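You operate a simulated robot arm through the tools that you are given. There is no shell and no other tool.

Carry out the task below with a simulated robot arm. There is one attempt and no reset: what you move stays moved.

## Task
Hoist the heavy compressor from the steel stand on to the small pallet.
Fine: raise it right to the top before you move it across; let go only when it is down; switch the hoist off.
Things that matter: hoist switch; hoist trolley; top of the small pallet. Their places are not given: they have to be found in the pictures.

The check looks at the end state, three seconds after you hand in, the way a careful person would. Anything else that was tipped, shoved, dropped, spilled or broken makes it a failure.

## Robot
A 7-joint arm with a fingered hand, fixed in place. Base frame: the origin is on the floor under the middle of its stand, x ahead of it, y to its left, z up. Lengths are in m, angles in degrees, forces in N, time in s.
It reaches about 1.333 m from its shoulder. Its first joint turns from -69.0 to 172.0 degrees. Payload 5 kg.
The tool frame sits at the grasp point between the pads (the TCP): z along the fingers, y along the line on which they close. The tips reach 0.032 m beyond it. The gripper opens to 0.16 m; its body begins 0.089 m behind the TCP. The gripper is a hand of 3 fingers: y runs from the thumb to the fingers, the wrist lies at [0, 0, -0.252] in the tool frame.
Orientation is that of the tool frame in the base frame, as a unit quaternion [x, y, z, w]. With the fingers straight down and closing along the base's y, the tool's x points along the base's -x, its y along +y and its z along -z.

## Interface
- The arm moves only by the tool arm_command. Its arguments are lists of equal length, an entry for each row: "translation": the shift along the tool's x, y, z in m, a list of three; "rotation": the turn, a rotation vector about the tool's x, y, z in degrees, a list of three. In form: {"translation": [[x, y, z], ...], "rotation": [[wx, wy, wz], ...]}. A call has 1 to 20 rows; each row is the pose to reach, as a shift and turn from the pose commanded when the call began, along the tool's axes at that moment. Each row takes 0.2 s and may step no farther than 0.05 m and 8.6 degrees from the row before; otherwise, the whole call is refused. A pose out of reach is approached as far as the arm can. The call stops where the force on the tool passes 80 N (or 10 N more than at its start, if that is more) or the arm is blocked; 0.2 s more then pass. In this call time passes only in rows, and 0.2 s behind the last. The reply holds the time, the measured pose of the TCP, the force on the tool along the base axes, the opening and the grip force, in the units named above and with some noise, with the torque about the TCP (base axes, N m) and any sound that the robot's microphone picked up, and new pictures: "views" is both (left out), scene, wrist or none.
- Cameras (640 x 400 px; columns grow to the right, rows downward): "scene" is fixed at [0.219, 0.4983, 1.79]; the picture's right is [-0.65, -0.76, 0.00], its down [-0.28, 0.24, -0.93] and it looks along [0.70, -0.61, -0.37] (base axes); focal length 351 px, centre (320, 200). "wrist" rides on the gripper at [0.065, -0.004, -0.116] in the tool frame; the picture's right is [0.06, 1.00, 0.00], its down [-0.87, 0.05, -0.49] and it looks along [-0.49, 0.03, 0.87] (tool axes); focal length 261 px, centre (320, 200).
- move_column(by): slides the trunk up (or, below 0, down) by that many m; the arm rides with it, the base frame stays. It gives what a move gives, with no picture.
- move_fingers(finger1, finger2, thumb_bend): sets how far each is bent, from 0 (flat) to 1 (curled in); at 0.3 the hand is open as for a grip, at 0.7 the pads meet at the TCP. One left out holds its place. A second passes; each finger stops where it meets its share of the squeeze, and holds until it gets a number again. It is the only way to open and close the hand. It gives what a move gives, with no picture; readings hold the bend of each and the force on the fingers (four entries, about 0 where the hand has none), thumb and palm.
- probe_pixels(camera, pixels): there is no depth. For up to 12 entries [column, row, z] of the newest picture of that camera ("zoom" is the newest enlarged one), the place [x, y] in the base frame at which the ray of that pixel passes the height z, good to about 0.003 m. The clock stands still meanwhile.
- close_up(camera, box): a new picture of the part [left, top, right, bottom] of that camera's present view, enlarged. The clock stands still meanwhile.
- close_job(): hands the job in; it is judged then, once.

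Unless the task says otherwise, let go and move clear before handing in.

The tools are called as a command line: name --argument value ..., lists and objects as JSON in quotes. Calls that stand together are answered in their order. arm_command: Moves the arm, as the interface text tells. Its arguments: {"type":"object","properties":{"translation":{"type":"array"},"rotation":{"type":"array"},"views":{"type":"string","enum":["both","scene","wrist","none"]}},"required":["translation","rotation"]} The other tools are called the same way: move_column (by) moves the trunk up or down; move_fingers (finger1, finger2, thumb_bend) moves the fingers one by one; probe_pixels (camera, pixels) gives the place at which the rays of pixels pass given heights; close_up (camera, box) takes an enlarged picture of a part of a camera's view; close_job () hands the job in.

At the start:

```text
time: 0.0
tcp_pos: [0.5599, -0.1776, 1.4979]
tool_rot: [0.0, 1.0, 0.0, 0.001]
contact_force: [0.2, 0.0, 0.0]
moment: [0.0, -0.01, 0.02]
grip_width: 0.1599
grasp_force: 0.1
shape: jaw
bend: [0.3, 0.3, 0.3]
finger forces: [0.0, 0.0, 0.0, 0.1, 0.0, 0.1]
trunk travel left (down, up): [-0.825, 0.115]
```

scene: 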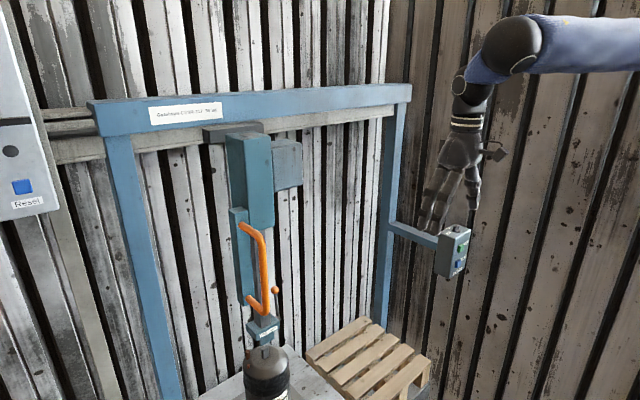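
wrist: 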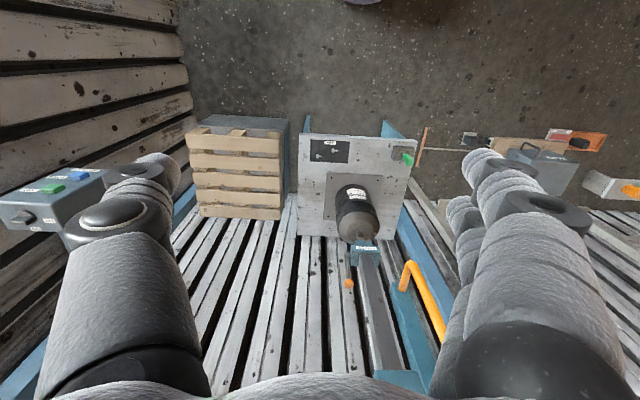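

The scene view shows a blue gantry with a hoist trolley (around 250,180), an orange handle (255,270), a compressor (267,370), a pallet (370,360) and a switch box (453,250). I will enlarge these parts before moving.

close_up --camera "scene" --box '[180, 200, 340, 400]'

close_up --camera "scene" --box '[380, 200, 500, 300]'

close_up --camera "wrist" --box '[290, 110, 450, 300]'

close_up --camera "wrist" --box '[0, 130, 120, 260]'

close_up --camera "scene" --box '[80, 80, 340, 240]'

close_up --camera "scene" --box '[0, 0, 120, 230]'

close_up --camera "wrist" --box '[440, 110, 640, 235]'

```text
2.00 times, centred on (260, 300) of scene
```

zoom: 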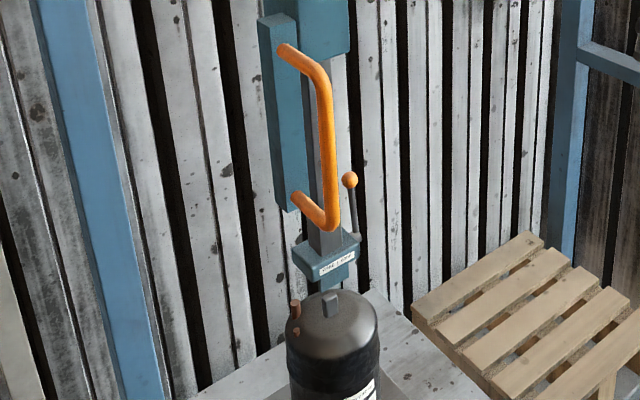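

```text
4.00 times, centred on (440, 250) of scene
```

zoom: 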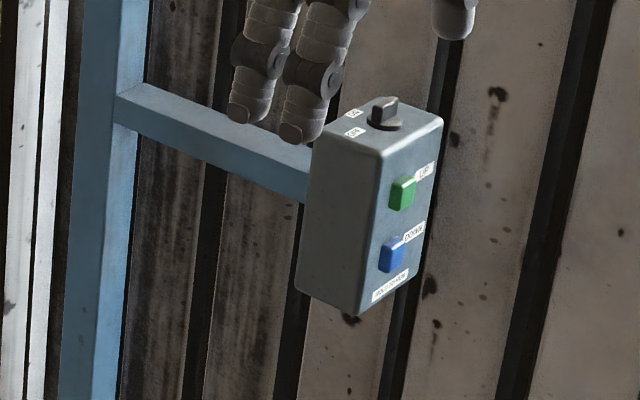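

```text
2.11 times, centred on (370, 205) of wrist
```

zoom: 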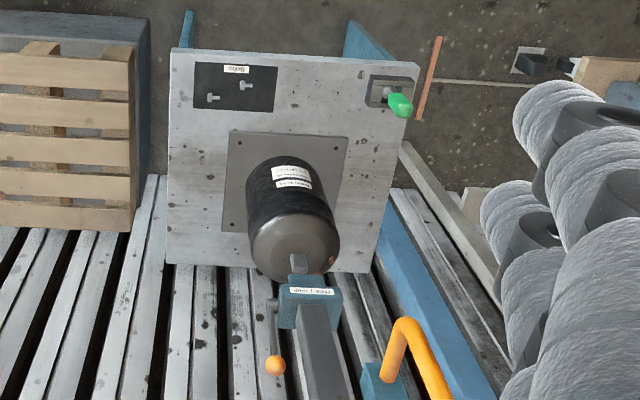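

```text
3.08 times, centred on (60, 195) of wrist
```

zoom: 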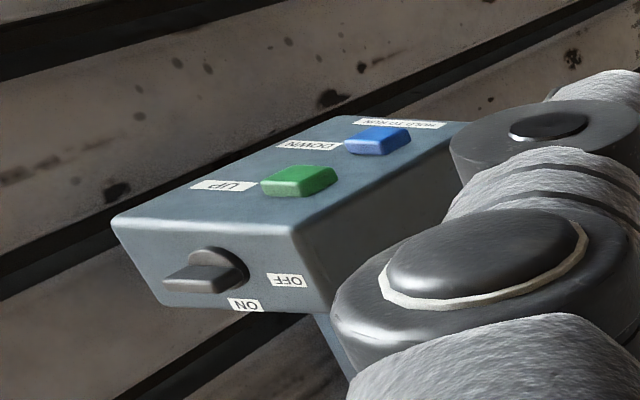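

```text
2.46 times, centred on (210, 160) of scene
```

zoom: 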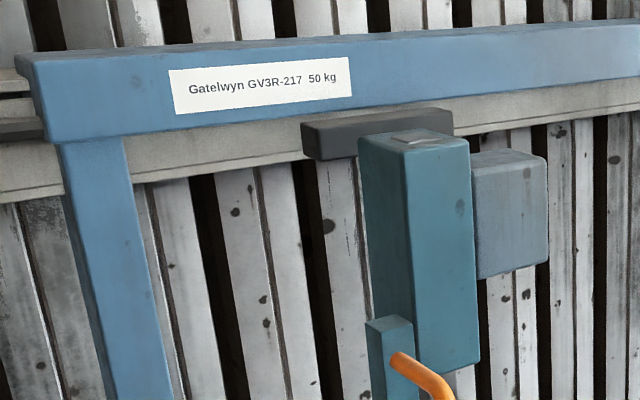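

```text
1.74 times, centred on (60, 115) of scene
```

zoom: 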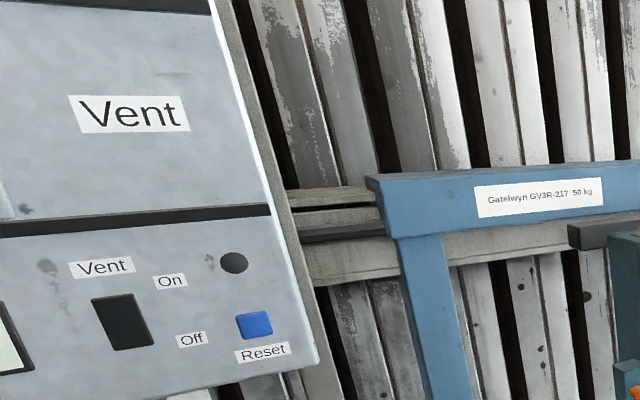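

```text
3.20 times, centred on (540, 172) of wrist
```

zoom: 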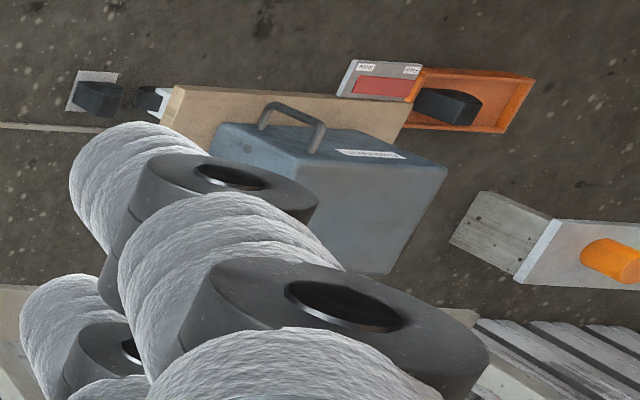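

The switch box carries an ON/OFF knob on top and UP and DOWN buttons marked "hold to run". The gripper head under the mast has a small lever with an orange ball. I want finer detail on the head, the labels and the stand.

close_up --camera "scene" --box '[230, 300, 300, 344]'

close_up --camera "scene" --box '[230, 340, 310, 400]'

close_up --camera "wrist" --box '[330, 220, 400, 264]'

close_up --camera "wrist" --box '[300, 130, 430, 210]'

close_up --camera "wrist" --box '[375, 130, 435, 168]'

close_up --camera "scene" --box '[430, 215, 480, 285]'

close_up --camera "wrist" --box '[340, 170, 390, 210]'

close_up --camera "wrist" --box '[180, 100, 300, 230]'

```text
9.09 times, centred on (265, 322) of scene
```

zoom: 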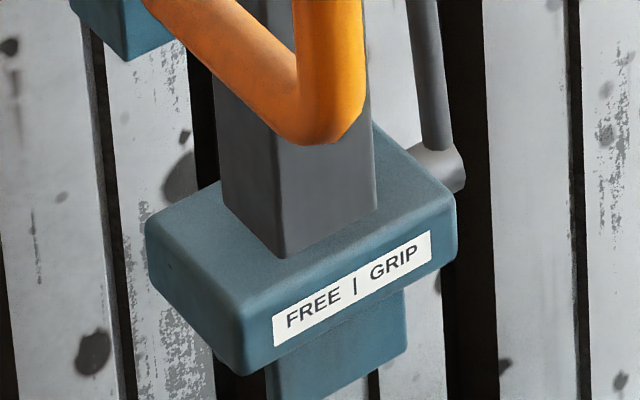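

```text
6.67 times, centred on (270, 370) of scene
```

zoom: 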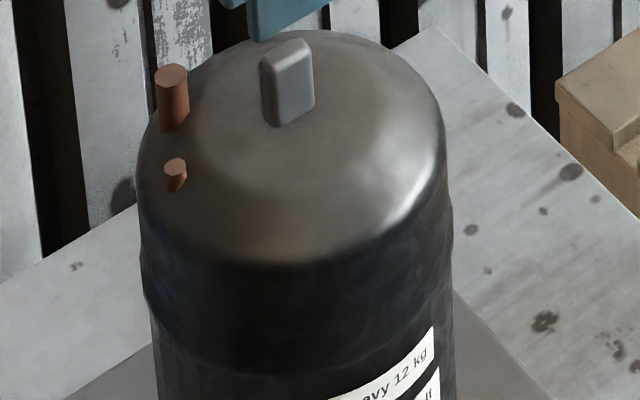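

```text
9.09 times, centred on (365, 242) of wrist
```

zoom: 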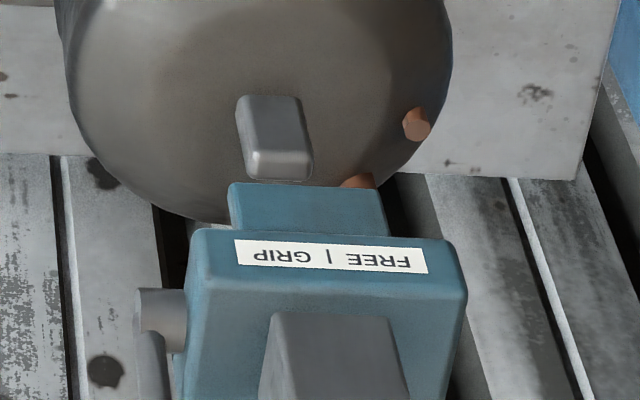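

```text
4.92 times, centred on (365, 170) of wrist
```

zoom: 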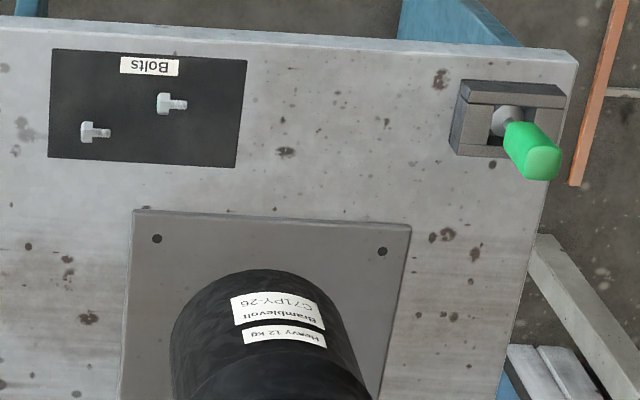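

```text
10.53 times, centred on (405, 149) of wrist
```

zoom: 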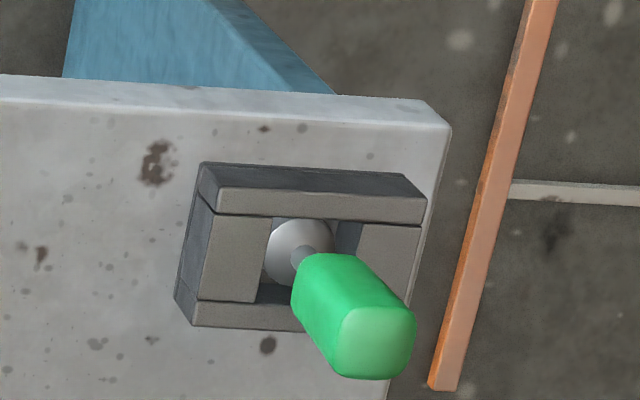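

```text
5.71 times, centred on (455, 250) of scene
```

zoom: 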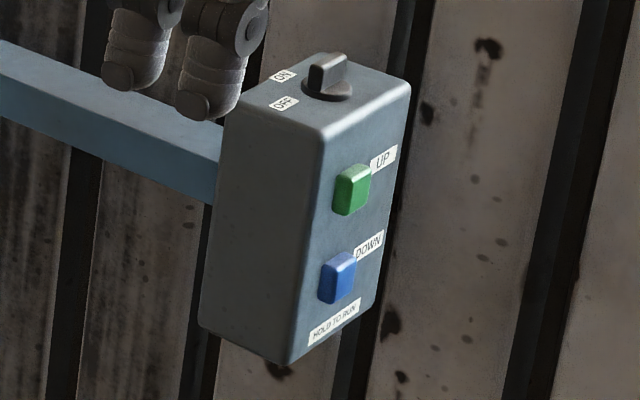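

```text
10.00 times, centred on (365, 190) of wrist
```

zoom: 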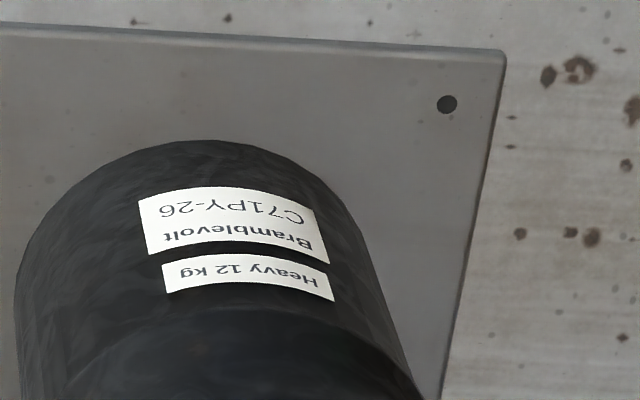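

```text
3.08 times, centred on (240, 165) of wrist
```

zoom: 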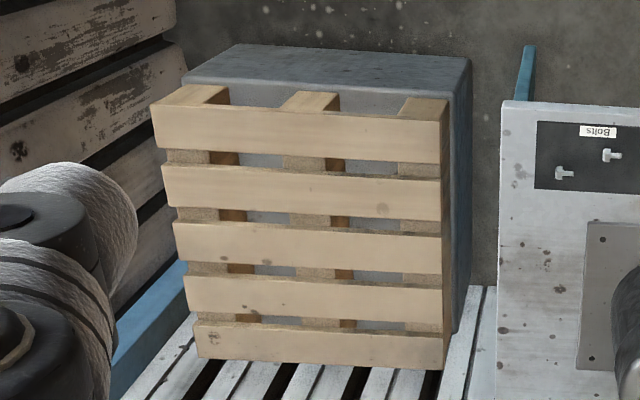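

The jaw head carries a "FREE | GRIP" label with a lever and sits above the compressor's lug. The bolts are already out, lying in their tray. I'll trace matching pixels from both cameras to find heights.

probe_pixels --camera "scene" --pixels '[[265, 348, 1.0], [265, 348, 0.6], [262, 340, 1.0], [262, 340, 0.6], [275, 290, 1.2], [275, 290, 0.8], [258, 225, 1.2], [258, 225, 1.6], [458, 229, 1.2], [458, 229, 1.5], [462, 248, 1.2], [462, 248, 1.5]]'

probe_pixels --camera "wrist" --pixels '[[361, 237, 1.0], [361, 237, 0.6], [364, 242, 1.0], [364, 242, 0.6], [349, 283, 1.2], [349, 283, 0.8], [405, 265, 1.2], [405, 265, 1.6], [38, 217, 1.2], [38, 217, 1.5], [55, 188, 1.2], [55, 188, 1.5]]'

probe_pixels --camera "wrist" --pixels '[[199, 217, 0.5], [199, 217, 0.9], [280, 220, 0.5], [280, 220, 0.9], [186, 132, 0.5], [186, 132, 0.9], [280, 138, 0.5], [280, 138, 0.9], [300, 134, 0.5], [300, 134, 0.9], [418, 140, 0.5], [418, 140, 0.9]]'

probe_pixels --camera "scene" --pixels '[[366, 316, 0.5], [366, 316, 0.9], [305, 352, 0.5], [305, 352, 0.9], [432, 361, 0.5], [432, 361, 0.9], [287, 346, 0.5], [287, 346, 0.9], [240, 223, 1.2], [240, 223, 1.6], [250, 297, 1.0], [250, 297, 1.4]]'

```text
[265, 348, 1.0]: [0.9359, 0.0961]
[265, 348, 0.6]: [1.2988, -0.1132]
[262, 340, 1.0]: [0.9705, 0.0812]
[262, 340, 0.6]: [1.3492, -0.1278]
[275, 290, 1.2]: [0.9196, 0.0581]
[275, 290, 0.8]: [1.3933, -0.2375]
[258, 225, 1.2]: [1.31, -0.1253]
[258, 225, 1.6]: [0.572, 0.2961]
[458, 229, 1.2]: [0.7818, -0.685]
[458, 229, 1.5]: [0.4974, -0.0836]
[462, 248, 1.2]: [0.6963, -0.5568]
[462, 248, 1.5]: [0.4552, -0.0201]
```

```text
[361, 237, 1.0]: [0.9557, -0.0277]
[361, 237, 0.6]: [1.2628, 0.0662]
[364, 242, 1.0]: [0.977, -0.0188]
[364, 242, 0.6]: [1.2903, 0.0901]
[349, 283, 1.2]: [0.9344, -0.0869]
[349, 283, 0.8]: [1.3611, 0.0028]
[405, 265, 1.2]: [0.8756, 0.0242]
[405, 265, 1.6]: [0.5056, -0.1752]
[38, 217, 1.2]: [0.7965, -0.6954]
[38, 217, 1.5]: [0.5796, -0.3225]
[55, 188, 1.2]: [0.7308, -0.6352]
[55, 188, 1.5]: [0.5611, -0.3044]
```

```text
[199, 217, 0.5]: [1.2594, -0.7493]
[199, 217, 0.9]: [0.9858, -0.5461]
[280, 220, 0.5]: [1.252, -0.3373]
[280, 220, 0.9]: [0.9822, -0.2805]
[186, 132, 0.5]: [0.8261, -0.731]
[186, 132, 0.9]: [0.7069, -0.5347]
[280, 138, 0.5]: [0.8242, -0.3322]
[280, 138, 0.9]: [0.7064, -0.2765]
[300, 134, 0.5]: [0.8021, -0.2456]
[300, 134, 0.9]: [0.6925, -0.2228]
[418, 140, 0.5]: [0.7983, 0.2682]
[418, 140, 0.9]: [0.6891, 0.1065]
```

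```text
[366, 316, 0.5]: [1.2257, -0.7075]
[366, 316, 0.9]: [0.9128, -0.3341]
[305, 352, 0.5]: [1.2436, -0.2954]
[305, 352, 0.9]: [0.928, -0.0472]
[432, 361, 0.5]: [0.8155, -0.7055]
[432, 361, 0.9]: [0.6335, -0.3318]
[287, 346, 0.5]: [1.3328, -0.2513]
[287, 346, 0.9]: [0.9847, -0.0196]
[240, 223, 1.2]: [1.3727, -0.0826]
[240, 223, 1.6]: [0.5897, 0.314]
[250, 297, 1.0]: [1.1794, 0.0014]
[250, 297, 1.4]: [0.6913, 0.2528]
```

The lug top triangulates to about (1.082, 0.011, 0.837), the lever ball to (1.097, -0.053, 1.049) and the knob to (0.80, -0.71, 1.19). The pallet top comes out near z 0.42. I'll now probe the handle, the lever pivot, the jaw edges and the stand.

probe_pixels --camera "scene" --pixels '[[279.3, 318, 1.0], [279.3, 318, 0.8], [265, 311, 1.2], [265, 311, 1.0], [262, 235, 1.4], [262, 235, 1.2], [287, 346, 0.7], [287, 346, 0.4], [246, 340, 0.9], [246, 340, 0.8], [262, 318, 1.0], [262, 318, 0.9]]'

probe_pixels --camera "wrist" --pixels '[[347.4, 254, 1.0], [347.4, 254, 0.8], [406, 264, 1.2], [406, 264, 1.0], [442, 335, 1.4], [442, 335, 1.2], [355, 240.5, 0.9], [372, 246, 0.9], [350.5, 245.5, 0.95], [380, 247, 0.95], [354.5, 231, 0.85], [364, 240, 0.85]]'

close_up --camera "wrist" --box '[335, 215, 445, 340]'

close_up --camera "scene" --box '[225, 210, 305, 330]'

```text
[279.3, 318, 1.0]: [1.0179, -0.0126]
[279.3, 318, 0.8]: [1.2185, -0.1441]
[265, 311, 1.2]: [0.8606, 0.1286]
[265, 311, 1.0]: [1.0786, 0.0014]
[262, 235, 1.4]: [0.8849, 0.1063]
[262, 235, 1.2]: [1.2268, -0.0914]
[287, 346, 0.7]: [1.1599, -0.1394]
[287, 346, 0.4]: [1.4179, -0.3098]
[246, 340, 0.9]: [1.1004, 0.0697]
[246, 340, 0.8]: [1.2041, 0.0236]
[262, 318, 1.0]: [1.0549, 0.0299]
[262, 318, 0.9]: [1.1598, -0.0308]
```

```text
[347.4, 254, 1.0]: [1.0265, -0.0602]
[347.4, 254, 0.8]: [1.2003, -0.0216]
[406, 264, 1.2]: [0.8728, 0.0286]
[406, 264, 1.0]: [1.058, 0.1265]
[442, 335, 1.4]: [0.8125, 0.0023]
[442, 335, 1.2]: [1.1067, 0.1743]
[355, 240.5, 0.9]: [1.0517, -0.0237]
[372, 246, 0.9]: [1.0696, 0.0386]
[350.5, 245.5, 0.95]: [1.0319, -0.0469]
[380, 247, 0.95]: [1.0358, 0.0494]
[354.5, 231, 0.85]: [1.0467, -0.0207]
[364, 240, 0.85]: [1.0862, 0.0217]
```

```text
3.20 times, centred on (390, 278) of wrist
```

zoom: 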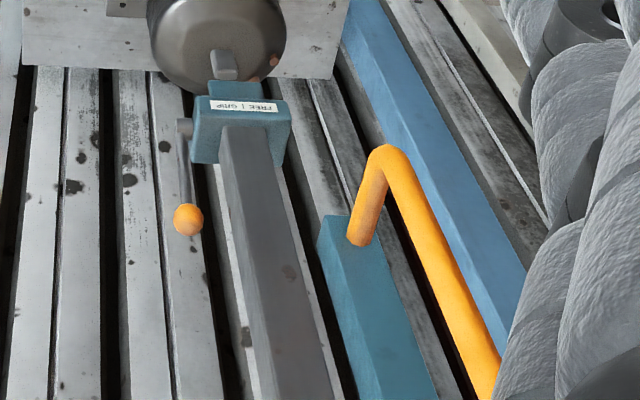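

```text
3.33 times, centred on (265, 270) of scene
```

zoom: 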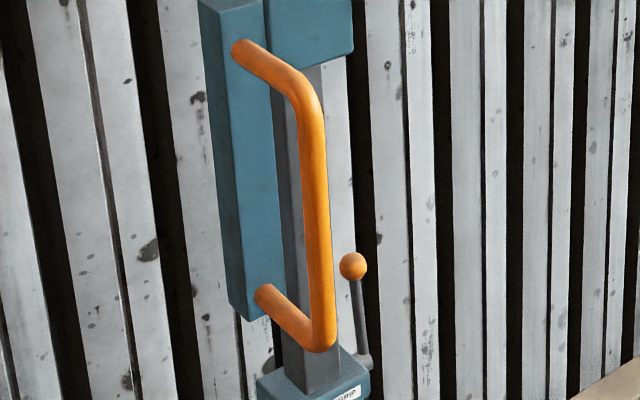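

The pivot sits at about (1.075, -0.049, 0.944), so the lever swings in the x-z plane. The orange handle's bar is vertical at about (0.955, 0.072), spanning z 1.11 to 1.36. I'll move the hand towards the switch box for a better view before touching anything.

arm_command --translation '[[0.011, -0.042, 0.005], [0.022, -0.084, 0.01], [0.033, -0.126, 0.015], [0.044, -0.168, 0.02], [0.055, -0.21, 0.025], [0.066, -0.252, 0.03], [0.077, -0.294, 0.035], [0.088, -0.336, 0.04], [0.099, -0.378, 0.045], [0.11, -0.42, 0.05]]' --rotation '[[0, 0, 0], [0, 0, 0], [0, 0, 0], [0, 0, 0], [0, 0, 0], [0, 0, 0], [0, 0, 0], [0, 0, 0], [0, 0, 0], [0, 0, 0]]' --views "both"

```text
time: 2.2
tcp_pos: [0.5237, -0.427, 1.4355]
tool_rot: [0.001, 1.0, 0.001, 0.0]
contact_force: [-0.7, 0.3, 0.0]
moment: [-0.01, -0.01, 0.05]
grip_width: 0.1599
grasp_force: 0.1
shape: jaw
bend: [0.3, 0.3, 0.3]
finger forces: [0.0, 0.0, 0.0, 0.0, 0.1, 0.0]
out of reach, approached as far as the arm can: row 5, 6, 7, 8, 9, 10
trunk travel left (down, up): [-0.825, 0.115]
```

scene: 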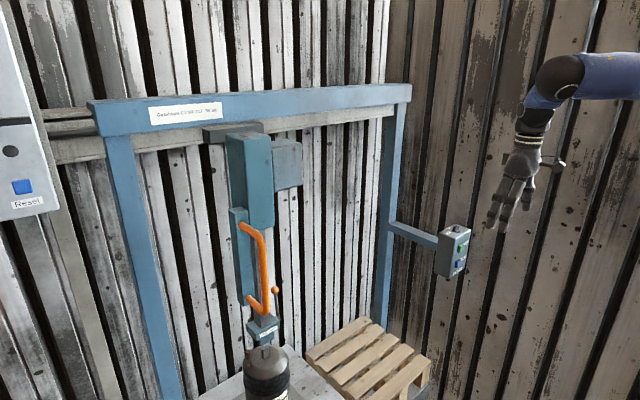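
wrist: 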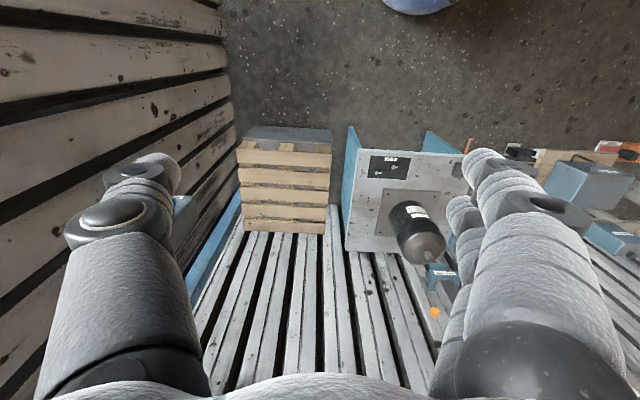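

The arm reported out of reach from row 5, stopping at (0.524, -0.427, 1.436). The wrist view shows nothing below the hand. I'll lower the trunk by 0.25 m so the hand comes to the height of the switch box, then try again.

move_column --by -0.25

```text
time: 4.8
tcp_pos: [0.5256, -0.4259, 1.1848]
tool_rot: [0.0, 1.0, 0.0, 0.0]
contact_force: [-0.7, -0.8, -0.4]
moment: [0.0, 0.0, -0.01]
grip_width: 0.1599
grasp_force: 0.1
shape: jaw
bend: [0.3, 0.3, 0.3]
finger forces: [0.0, 0.0, 0.0, 0.0, 0.1, 0.1]
trunk travel left (down, up): [-0.575, 0.365]
```

The trunk went down cleanly and the TCP is now at z 1.185. I'll send one zero-shift row to see which pose counts as commanded, and look at both pictures.

arm_command --translation '[[0, 0, 0]]' --rotation '[[0, 0, 0]]' --views "both"

```text
time: 5.2
tcp_pos: [0.5244, -0.4279, 1.1847]
tool_rot: [0.0, 1.0, 0.001, 0.0]
contact_force: [-0.3, -0.8, 0.4]
moment: [0.03, 0.0, -0.03]
grip_width: 0.1599
grasp_force: 0.1
shape: jaw
bend: [0.3, 0.3, 0.3]
finger forces: [0.0, 0.1, 0.2, 0.0, 0.0, 0.1]
trunk travel left (down, up): [-0.575, 0.365]
```

scene: 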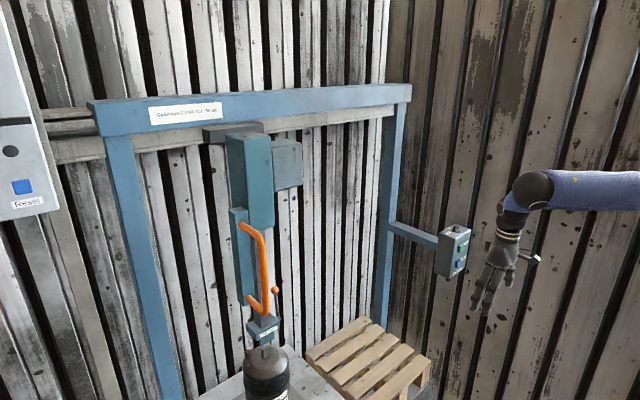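
wrist: 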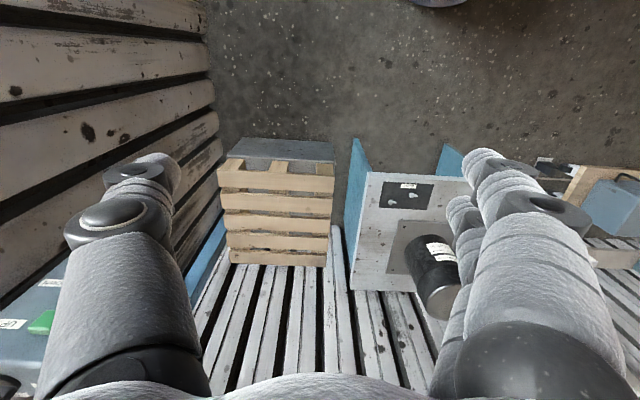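

The command starts from the reached pose, and the green UP button shows at the lower left of the wrist view (40,322). I'll tilt the hand 45 degrees towards the box and move a little nearer, to test the reach and see the switch better.

arm_command --translation '[[-0.016, -0.02, -0.01], [-0.033, -0.04, -0.02], [-0.05, -0.06, -0.03], [-0.066, -0.08, -0.04], [-0.083, -0.1, -0.05], [-0.1, -0.12, -0.06]]' --rotation '[[4.8, -5.7, 0], [9.5, -11.3, 0], [14.3, -17, 0], [19.1, -22.7, 0], [23.8, -28.3, 0], [28.6, -34, 0]]' --views "both"

```text
time: 6.6
tcp_pos: [0.6546, -0.5329, 1.2351]
tool_rot: [0.0, 0.926, -0.242, 0.29]
contact_force: [-0.9, -0.4, 0.8]
moment: [-0.04, 0.02, 0.02]
grip_width: 0.1598
grasp_force: 0.0
shape: jaw
bend: [0.3, 0.3, 0.3]
finger forces: [0.1, 0.0, 0.0, 0.1, 0.0, 0.0]
out of reach, approached as far as the arm can: row 1, 2, 3, 4, 5, 6
trunk travel left (down, up): [-0.575, 0.365]
```

scene: 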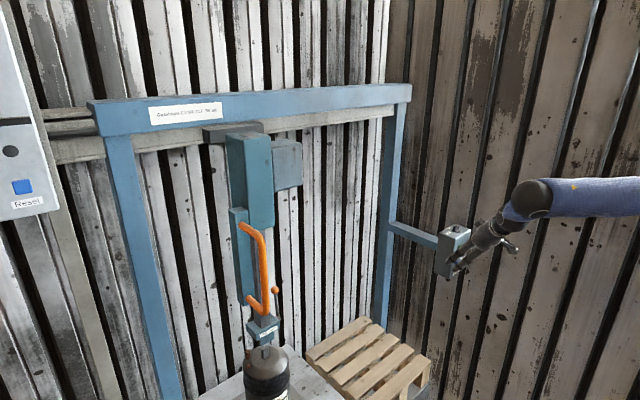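
wrist: 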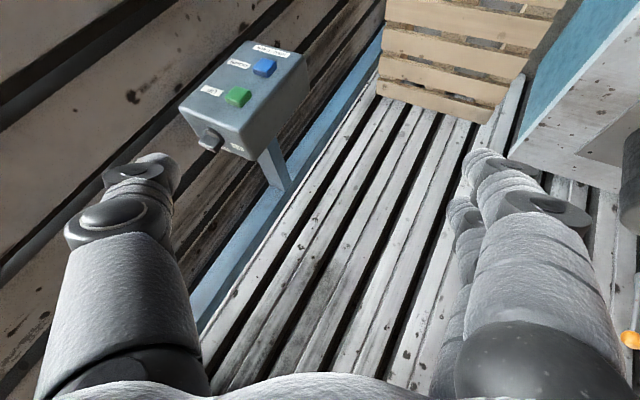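

The tilted wrist view shows the box clearly around (245,95), with knob, green UP and blue DOWN buttons. I'll zoom in and probe points on it.

close_up --camera "wrist" --box '[165, 30, 325, 170]'

close_up --camera "scene" --box '[420, 160, 580, 290]'

```text
2.86 times, centred on (245, 100) of wrist
```

zoom: 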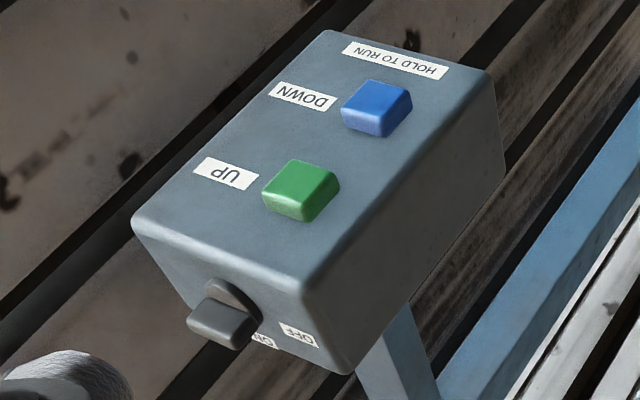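

```text
3.08 times, centred on (500, 225) of scene
```

zoom: 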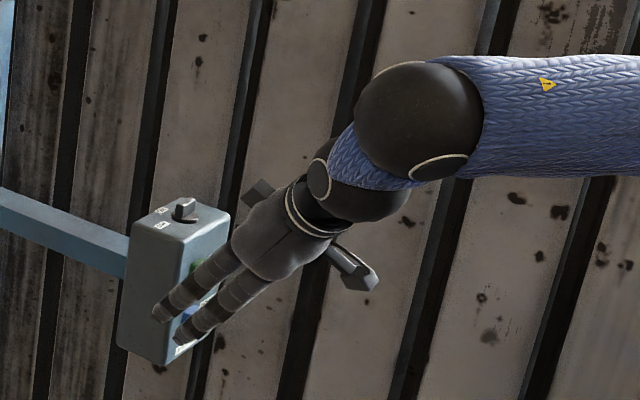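

I'll probe the UP and DOWN buttons, the knob and the box corners in both cameras.

probe_pixels --camera "wrist" --pixels '[[239, 93.7, 1.15], [239, 93.7, 1.0], [264.6, 65.1, 1.1], [264.6, 65.1, 0.95], [211.8, 141.3, 1.25], [211.8, 141.3, 1.15], [179.5, 107, 1.15], [238.5, 132, 1.15], [304, 55, 1.0], [249, 42, 1.0], [256, 161, 1.15], [238.5, 132, 1.2]]'

probe_pixels --camera "scene" --pixels '[[460.8, 248.2, 1.15], [460.8, 248.2, 1.0], [458.3, 263.7, 1.1], [458.3, 263.7, 0.95], [456.4, 229.3, 1.25], [456.4, 229.3, 1.15], [470, 233, 1.2], [470, 233, 1.15], [455.5, 241, 1.2], [455.5, 241, 1.15], [450, 277, 1.0], [450, 277, 1.1]]'

```text
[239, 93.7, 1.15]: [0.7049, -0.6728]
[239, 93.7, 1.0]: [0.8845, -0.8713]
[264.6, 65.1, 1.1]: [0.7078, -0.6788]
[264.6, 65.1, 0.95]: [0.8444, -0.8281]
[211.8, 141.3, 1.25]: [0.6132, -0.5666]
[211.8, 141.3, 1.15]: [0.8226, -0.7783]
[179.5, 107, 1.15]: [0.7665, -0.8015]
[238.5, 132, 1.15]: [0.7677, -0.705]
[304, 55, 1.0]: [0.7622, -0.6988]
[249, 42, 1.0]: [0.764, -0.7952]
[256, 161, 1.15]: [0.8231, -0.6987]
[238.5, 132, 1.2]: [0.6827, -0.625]
```

```text
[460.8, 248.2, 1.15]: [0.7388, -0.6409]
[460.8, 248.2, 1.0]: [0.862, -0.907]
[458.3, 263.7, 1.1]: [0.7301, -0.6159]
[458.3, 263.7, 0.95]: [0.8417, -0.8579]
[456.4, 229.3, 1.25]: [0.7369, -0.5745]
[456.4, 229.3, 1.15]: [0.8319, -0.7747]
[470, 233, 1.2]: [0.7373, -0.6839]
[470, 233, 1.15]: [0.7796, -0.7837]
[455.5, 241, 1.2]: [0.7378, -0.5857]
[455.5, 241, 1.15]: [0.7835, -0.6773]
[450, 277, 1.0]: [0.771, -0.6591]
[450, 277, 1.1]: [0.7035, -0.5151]
```

The rays agree on a box front face near x 0.819, spanning y -0.75 to -0.87 and z 0.93 to 1.12. UP is near z 1.062 and DOWN near 0.988, both at y -0.79, and the knob is near (0.84, -0.793, 1.14). I'll look closely at the knob.

close_up --camera "wrist" --box '[190, 115, 266, 163]'

close_up --camera "scene" --box '[440, 220, 480, 245]'

```text
8.33 times, centred on (228, 139) of wrist
```

zoom: 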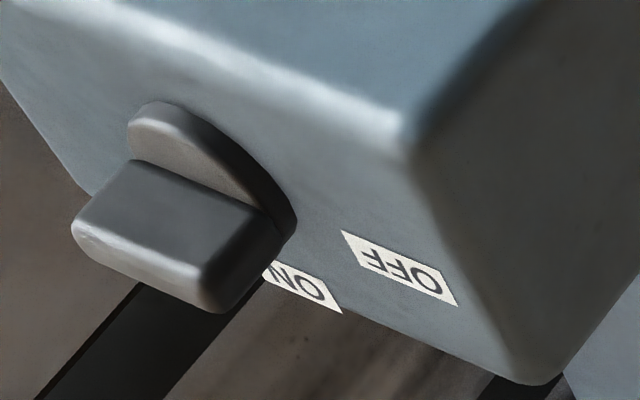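

```text
16.00 times, centred on (460, 232) of scene
```

zoom: 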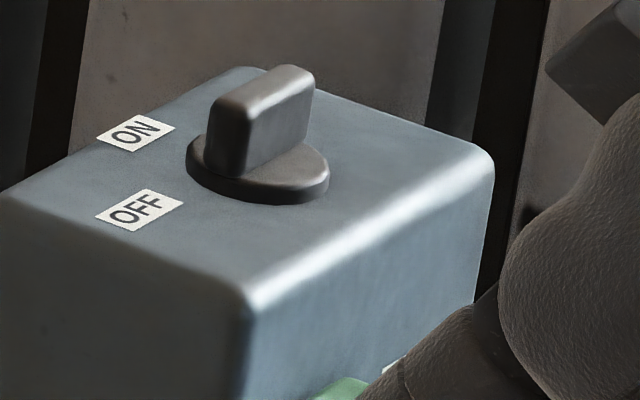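

I'll probe the knob's bar ends, its disc and the ON and OFF labels in this zoomed scene picture, to learn the knob's present direction.

probe_pixels --camera "zoom" --pixels '[[226, 104, 1.155], [300, 72, 1.155], [257, 172, 1.125], [137, 132, 1.12], [140, 210, 1.12], [245, 290, 1.12], [482, 160, 1.12], [10, 190, 1.12], [250, 68, 1.12], [190, 160, 1.125], [328, 175, 1.125], [218, 130, 1.15]]'

```text
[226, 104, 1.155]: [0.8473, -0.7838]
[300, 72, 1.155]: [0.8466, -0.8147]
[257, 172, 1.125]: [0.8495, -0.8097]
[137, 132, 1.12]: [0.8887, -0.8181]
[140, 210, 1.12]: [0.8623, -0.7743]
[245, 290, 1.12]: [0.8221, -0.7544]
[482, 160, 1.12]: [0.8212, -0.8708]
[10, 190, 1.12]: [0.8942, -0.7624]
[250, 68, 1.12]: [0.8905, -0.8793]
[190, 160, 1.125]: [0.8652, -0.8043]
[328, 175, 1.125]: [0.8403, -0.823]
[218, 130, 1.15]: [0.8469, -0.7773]
```

The box top comes out as x 0.82 to 0.894, y -0.754 to -0.871, at z 1.12. The knob bar lies along y towards OFF, and ON lies towards +x, a quarter turn clockwise from above. Next I'll shape the hand into a pointing finger and check how it looks.

move_fingers --finger1 0.4 --finger2 1.0 --thumb_bend 1.0

close_up --camera "scene" --box '[430, 180, 530, 280]'

close_up --camera "wrist" --box '[0, 0, 640, 400]'

```text
time: 7.6
tcp_pos: [0.6527, -0.5311, 1.2361]
tool_rot: [0.0, 0.926, -0.243, 0.29]
contact_force: [0.2, 0.2, 0.1]
moment: [-0.02, 0.0, 0.01]
grip_width: 0.0496
grasp_force: 0.0
shape: fingers
bend: [0.4, 0.92, 0.96]
finger forces: [0.0, 0.0, 0.0, 0.1, 0.0, 0.1]
trunk travel left (down, up): [-0.575, 0.365]
```

```text
4.00 times, centred on (480, 230) of scene
```

zoom: 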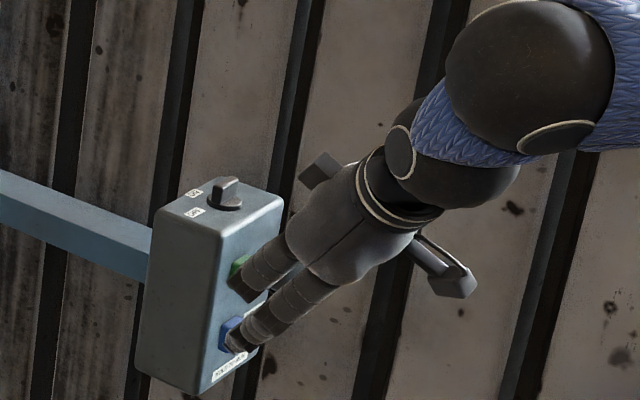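

```text
1.00 times, centred on (320, 200) of wrist (not enlarged: the box is as wide or as high as the picture)
```

zoom: 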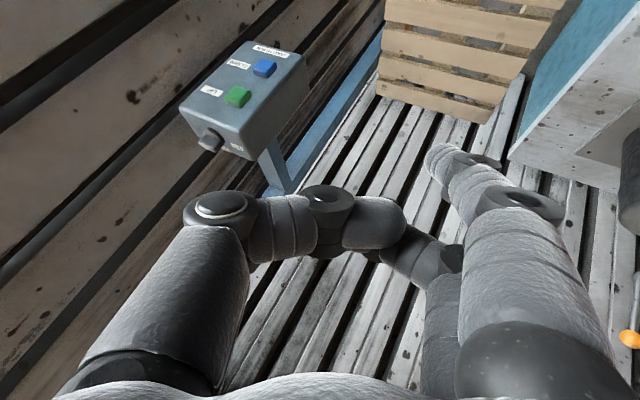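

Finger1 now points forward on its own, with its tip near (437,155) in the wrist view. I'll triangulate the tip using both cameras so I know where it lies in the tool frame.

close_up --camera "wrist" --box '[400, 120, 528, 200]'

close_up --camera "scene" --box '[445, 240, 485, 275]'

probe_pixels --camera "scene" --pixels '[[458.8, 266.2, 1.2], [458.8, 266.2, 1.1]]'

probe_pixels --camera "wrist" --pixels '[[437, 155, 1.2], [437, 155, 1.1], [430, 150, 1.2], [445, 160, 1.2]]'

```text
5.00 times, centred on (464, 160) of wrist
```

zoom: 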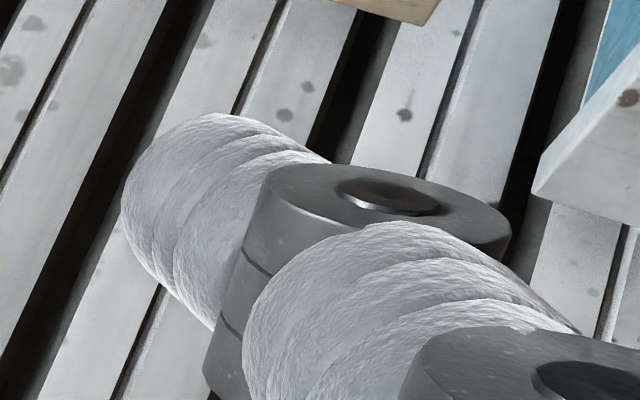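

```text
11.43 times, centred on (465, 258) of scene
```

zoom: 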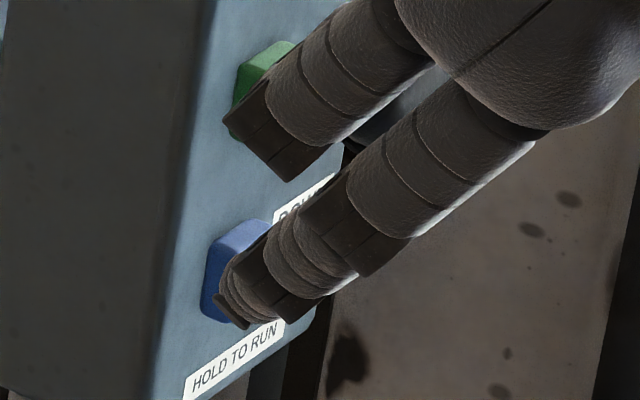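

```text
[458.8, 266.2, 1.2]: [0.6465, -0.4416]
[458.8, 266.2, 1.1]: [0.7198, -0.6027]
```

```text
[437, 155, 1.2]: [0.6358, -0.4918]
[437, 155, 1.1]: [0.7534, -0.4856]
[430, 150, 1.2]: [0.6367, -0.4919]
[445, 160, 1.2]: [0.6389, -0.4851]
```

The fingertip lies near (0.67, -0.49, 1.17), about (0.015, 0.068, 0.038) in the tool frame. I'll move it towards a waiting place short of and above the box, at about (0.77, -0.70, 1.22), to test the reach there.

arm_command --translation '[[-0.0135, -0.0323, 0.0187], [-0.0269, -0.0646, 0.0373], [-0.0404, -0.0969, 0.056], [-0.0538, -0.1292, 0.0747], [-0.0673, -0.1615, 0.0933], [-0.0807, -0.1938, 0.112]]' --rotation '[[0, 0, 0], [0, 0, 0], [0, 0, 0], [0, 0, 0], [0, 0, 0], [0, 0, 0]]' --views "both"

```text
time: 9.0
tcp_pos: [0.7515, -0.7439, 1.2873]
tool_rot: [0.0, 0.926, -0.243, 0.288]
contact_force: [-0.8, -1.0, 0.3]
moment: [0.03, 0.02, -0.01]
grip_width: 0.0497
grasp_force: 0.1
shape: fingers
bend: [0.4, 0.92, 0.96]
finger forces: [0.0, 0.0, 0.1, 0.0, 0.1, 0.0]
out of reach, approached as far as the arm can: row 1, 2
trunk travel left (down, up): [-0.575, 0.365]
```

scene: 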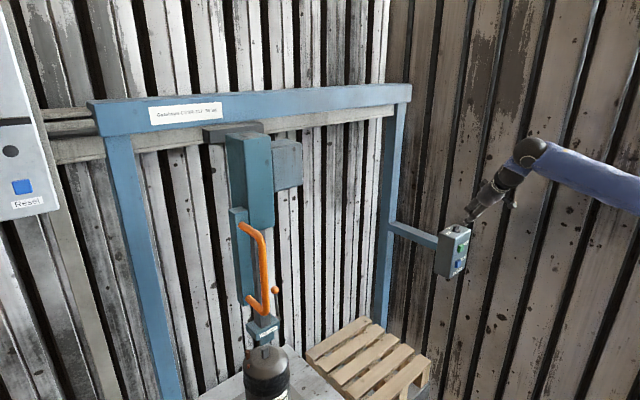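
wrist: 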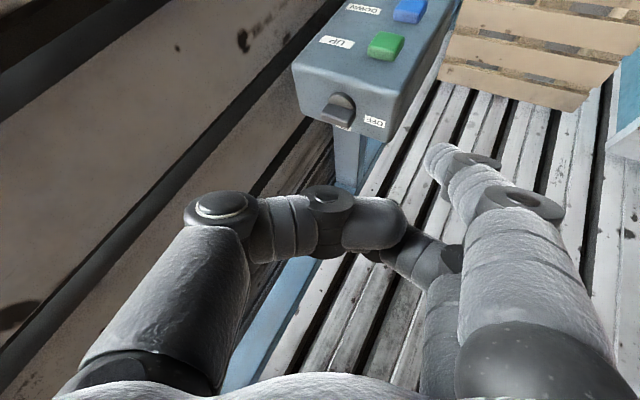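

The pose was reached, with the TCP at (0.752, -0.744, 1.287), and the wrist view shows the knob at (338,108). I'll zoom in to refine the knob and fingertip places from here.

close_up --camera "wrist" --box '[288, 40, 448, 140]'

close_up --camera "scene" --box '[435, 190, 507, 235]'

```text
4.00 times, centred on (368, 90) of wrist
```

zoom: 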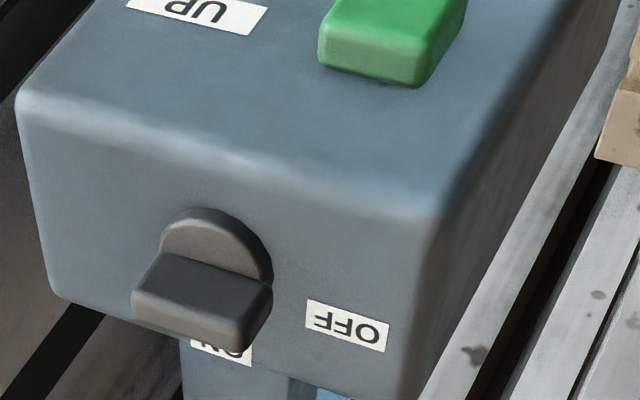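

```text
8.89 times, centred on (471, 212) of scene
```

zoom: 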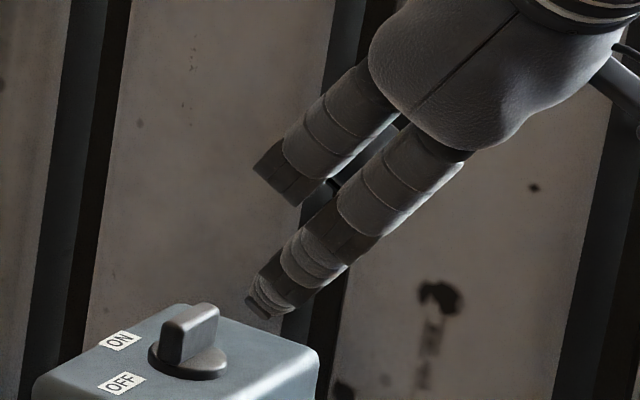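

I'll probe the knob's top ridge, disc and box edge from this closer wrist view, and the fingertip from the scene zoom.

probe_pixels --camera "wrist" --pixels '[[322.5, 117, 1.15], [347.2, 125, 1.15], [343, 106.5, 1.125], [294, 64, 1.12], [396, 94, 1.12], [373, 121, 1.12], [388, 46, 1.06], [302, 115, 1.12], [342, 128, 1.12]]'

probe_pixels --camera "zoom" --pixels '[[258, 308, 1.25], [258, 308, 1.2], [190, 360, 1.125], [175, 320, 1.15], [212, 305, 1.15]]'

```text
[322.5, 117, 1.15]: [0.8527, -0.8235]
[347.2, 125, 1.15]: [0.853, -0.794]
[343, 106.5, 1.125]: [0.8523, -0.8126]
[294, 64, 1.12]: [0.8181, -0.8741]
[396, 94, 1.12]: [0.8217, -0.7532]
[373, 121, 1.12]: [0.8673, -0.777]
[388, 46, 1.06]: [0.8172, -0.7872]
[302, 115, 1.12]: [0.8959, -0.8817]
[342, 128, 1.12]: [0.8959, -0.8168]
```

```text
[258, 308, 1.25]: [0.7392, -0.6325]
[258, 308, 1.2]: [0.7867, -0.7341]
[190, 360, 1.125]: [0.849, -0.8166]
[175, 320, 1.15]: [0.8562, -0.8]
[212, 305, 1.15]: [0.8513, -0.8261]
```

Both cameras now agree on the knob centre at (0.852, -0.811), with the bar top at z 1.15 and lying along y. I'll bring the fingertip over the near side of the knob, at about (0.808, -0.775, 1.185), and check it.

arm_command --translation '[[-0.0013, -0.0146, 0.026], [-0.0026, -0.0292, 0.052], [-0.0039, -0.0438, 0.0779]]' --rotation '[[0, 0, 0], [0, 0, 0], [0, 0, 0]]' --views "none"

close_up --camera "scene" --box '[435, 200, 499, 240]'

close_up --camera "wrist" --box '[300, 30, 492, 180]'

```text
time: 9.8
tcp_pos: [0.7922, -0.8195, 1.2513]
tool_rot: [0.0, 0.926, -0.242, 0.289]
contact_force: [0.0, -0.8, -0.6]
moment: [0.0, 0.0, 0.01]
grip_width: 0.0497
grasp_force: 0.1
shape: fingers
bend: [0.4, 0.92, 0.96]
finger forces: [0.1, 0.0, 0.0, 0.1, 0.0, 0.1]
trunk travel left (down, up): [-0.575, 0.365]
```

```text
10.00 times, centred on (467, 220) of scene
```

zoom: 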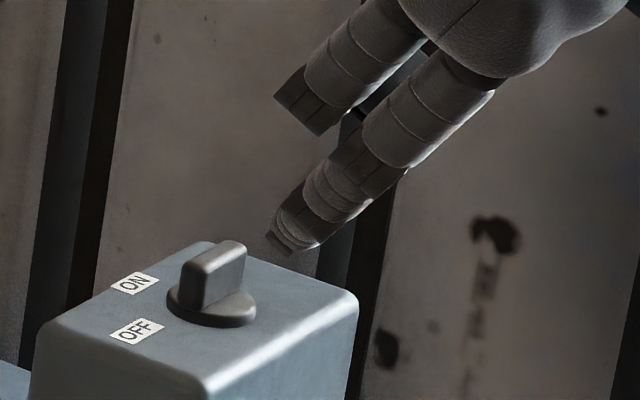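

```text
2.67 times, centred on (396, 105) of wrist
```

zoom: 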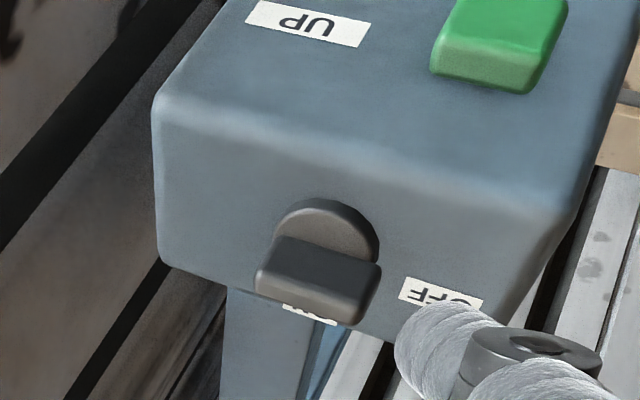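

I'll check the fingertip's place by probing its scene pixel (462.8, 225) at the expected height.

probe_pixels --camera "scene" --pixels '[[462.8, 225, 1.18], [462.8, 225, 1.19], [462.8, 225, 1.2]]'

probe_pixels --camera "wrist" --pixels '[[432, 157, 1.18], [432, 157, 1.19], [436, 155, 1.19]]'

```text
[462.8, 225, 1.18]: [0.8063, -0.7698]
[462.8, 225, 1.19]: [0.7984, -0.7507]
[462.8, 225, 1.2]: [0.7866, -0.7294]
```

```text
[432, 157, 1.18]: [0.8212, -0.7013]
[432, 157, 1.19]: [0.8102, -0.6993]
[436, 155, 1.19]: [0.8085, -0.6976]
```

The tip is at about (0.81, -0.78, 1.176), slightly lower than I estimated. I'll lower it beside the near face of the knob bar, to about (0.824, -0.794, 1.138), and check before pushing.

arm_command --translation '[[0.0053, 0.0033, 0.0205], [0.0107, 0.0066, 0.041]]' --rotation '[[0, 0, 0], [0, 0, 0]]' --views "wrist"

close_up --camera "wrist" --box '[320, 40, 512, 180]'

close_up --camera "scene" --box '[440, 215, 480, 240]'

```text
time: 10.4
tcp_pos: [0.8052, -0.8286, 1.2149]
tool_rot: [0.001, 0.926, -0.243, 0.289]
contact_force: [0.6, -0.5, 0.0]
moment: [0.0, 0.02, 0.0]
grip_width: 0.0495
grasp_force: 0.1
shape: fingers
bend: [0.4, 0.92, 0.96]
finger forces: [0.0, 0.1, 0.1, 0.0, 0.0, 0.0]
trunk travel left (down, up): [-0.575, 0.365]
```

wrist: 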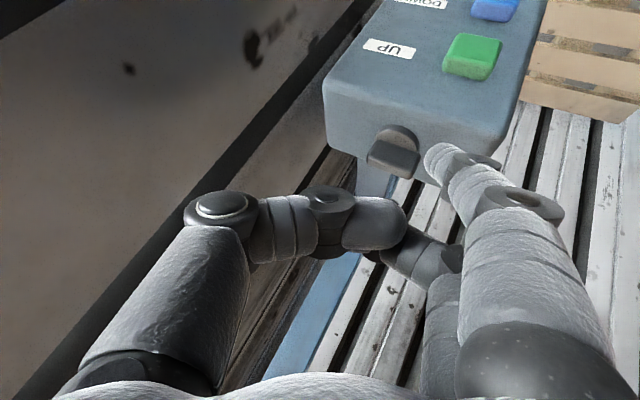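

```text
2.86 times, centred on (416, 110) of wrist
```

zoom: 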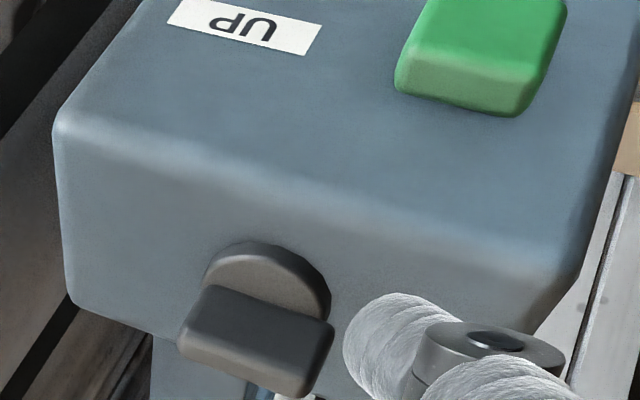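

```text
16.00 times, centred on (460, 228) of scene
```

zoom: 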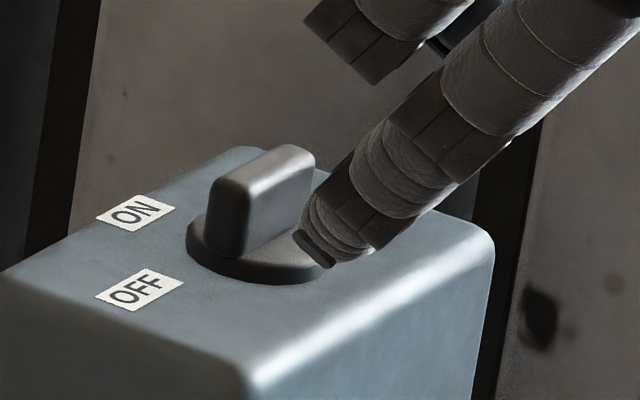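

I'll probe the fingertip in both newest pictures to see how it stands against the bar's near face.

probe_pixels --camera "zoom" --pixels '[[312, 247, 1.13], [312, 247, 1.14], [312, 247, 1.15], [232, 180, 1.15], [305, 150, 1.15], [296, 232, 1.14], [332, 264, 1.14]]'

probe_pixels --camera "wrist" --pixels '[[432, 158, 1.13], [432, 158, 1.14], [432, 158, 1.15], [425, 155, 1.14], [371, 162, 1.15], [407, 174, 1.15]]'

```text
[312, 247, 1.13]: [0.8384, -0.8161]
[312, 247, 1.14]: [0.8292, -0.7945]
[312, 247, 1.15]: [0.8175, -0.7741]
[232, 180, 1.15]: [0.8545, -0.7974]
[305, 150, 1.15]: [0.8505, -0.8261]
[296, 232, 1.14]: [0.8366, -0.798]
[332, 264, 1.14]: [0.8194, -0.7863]
```

```text
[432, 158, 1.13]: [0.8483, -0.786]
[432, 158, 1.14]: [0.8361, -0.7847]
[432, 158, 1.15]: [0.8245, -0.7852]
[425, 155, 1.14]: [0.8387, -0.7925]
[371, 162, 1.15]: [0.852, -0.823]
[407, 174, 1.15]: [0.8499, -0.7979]
```

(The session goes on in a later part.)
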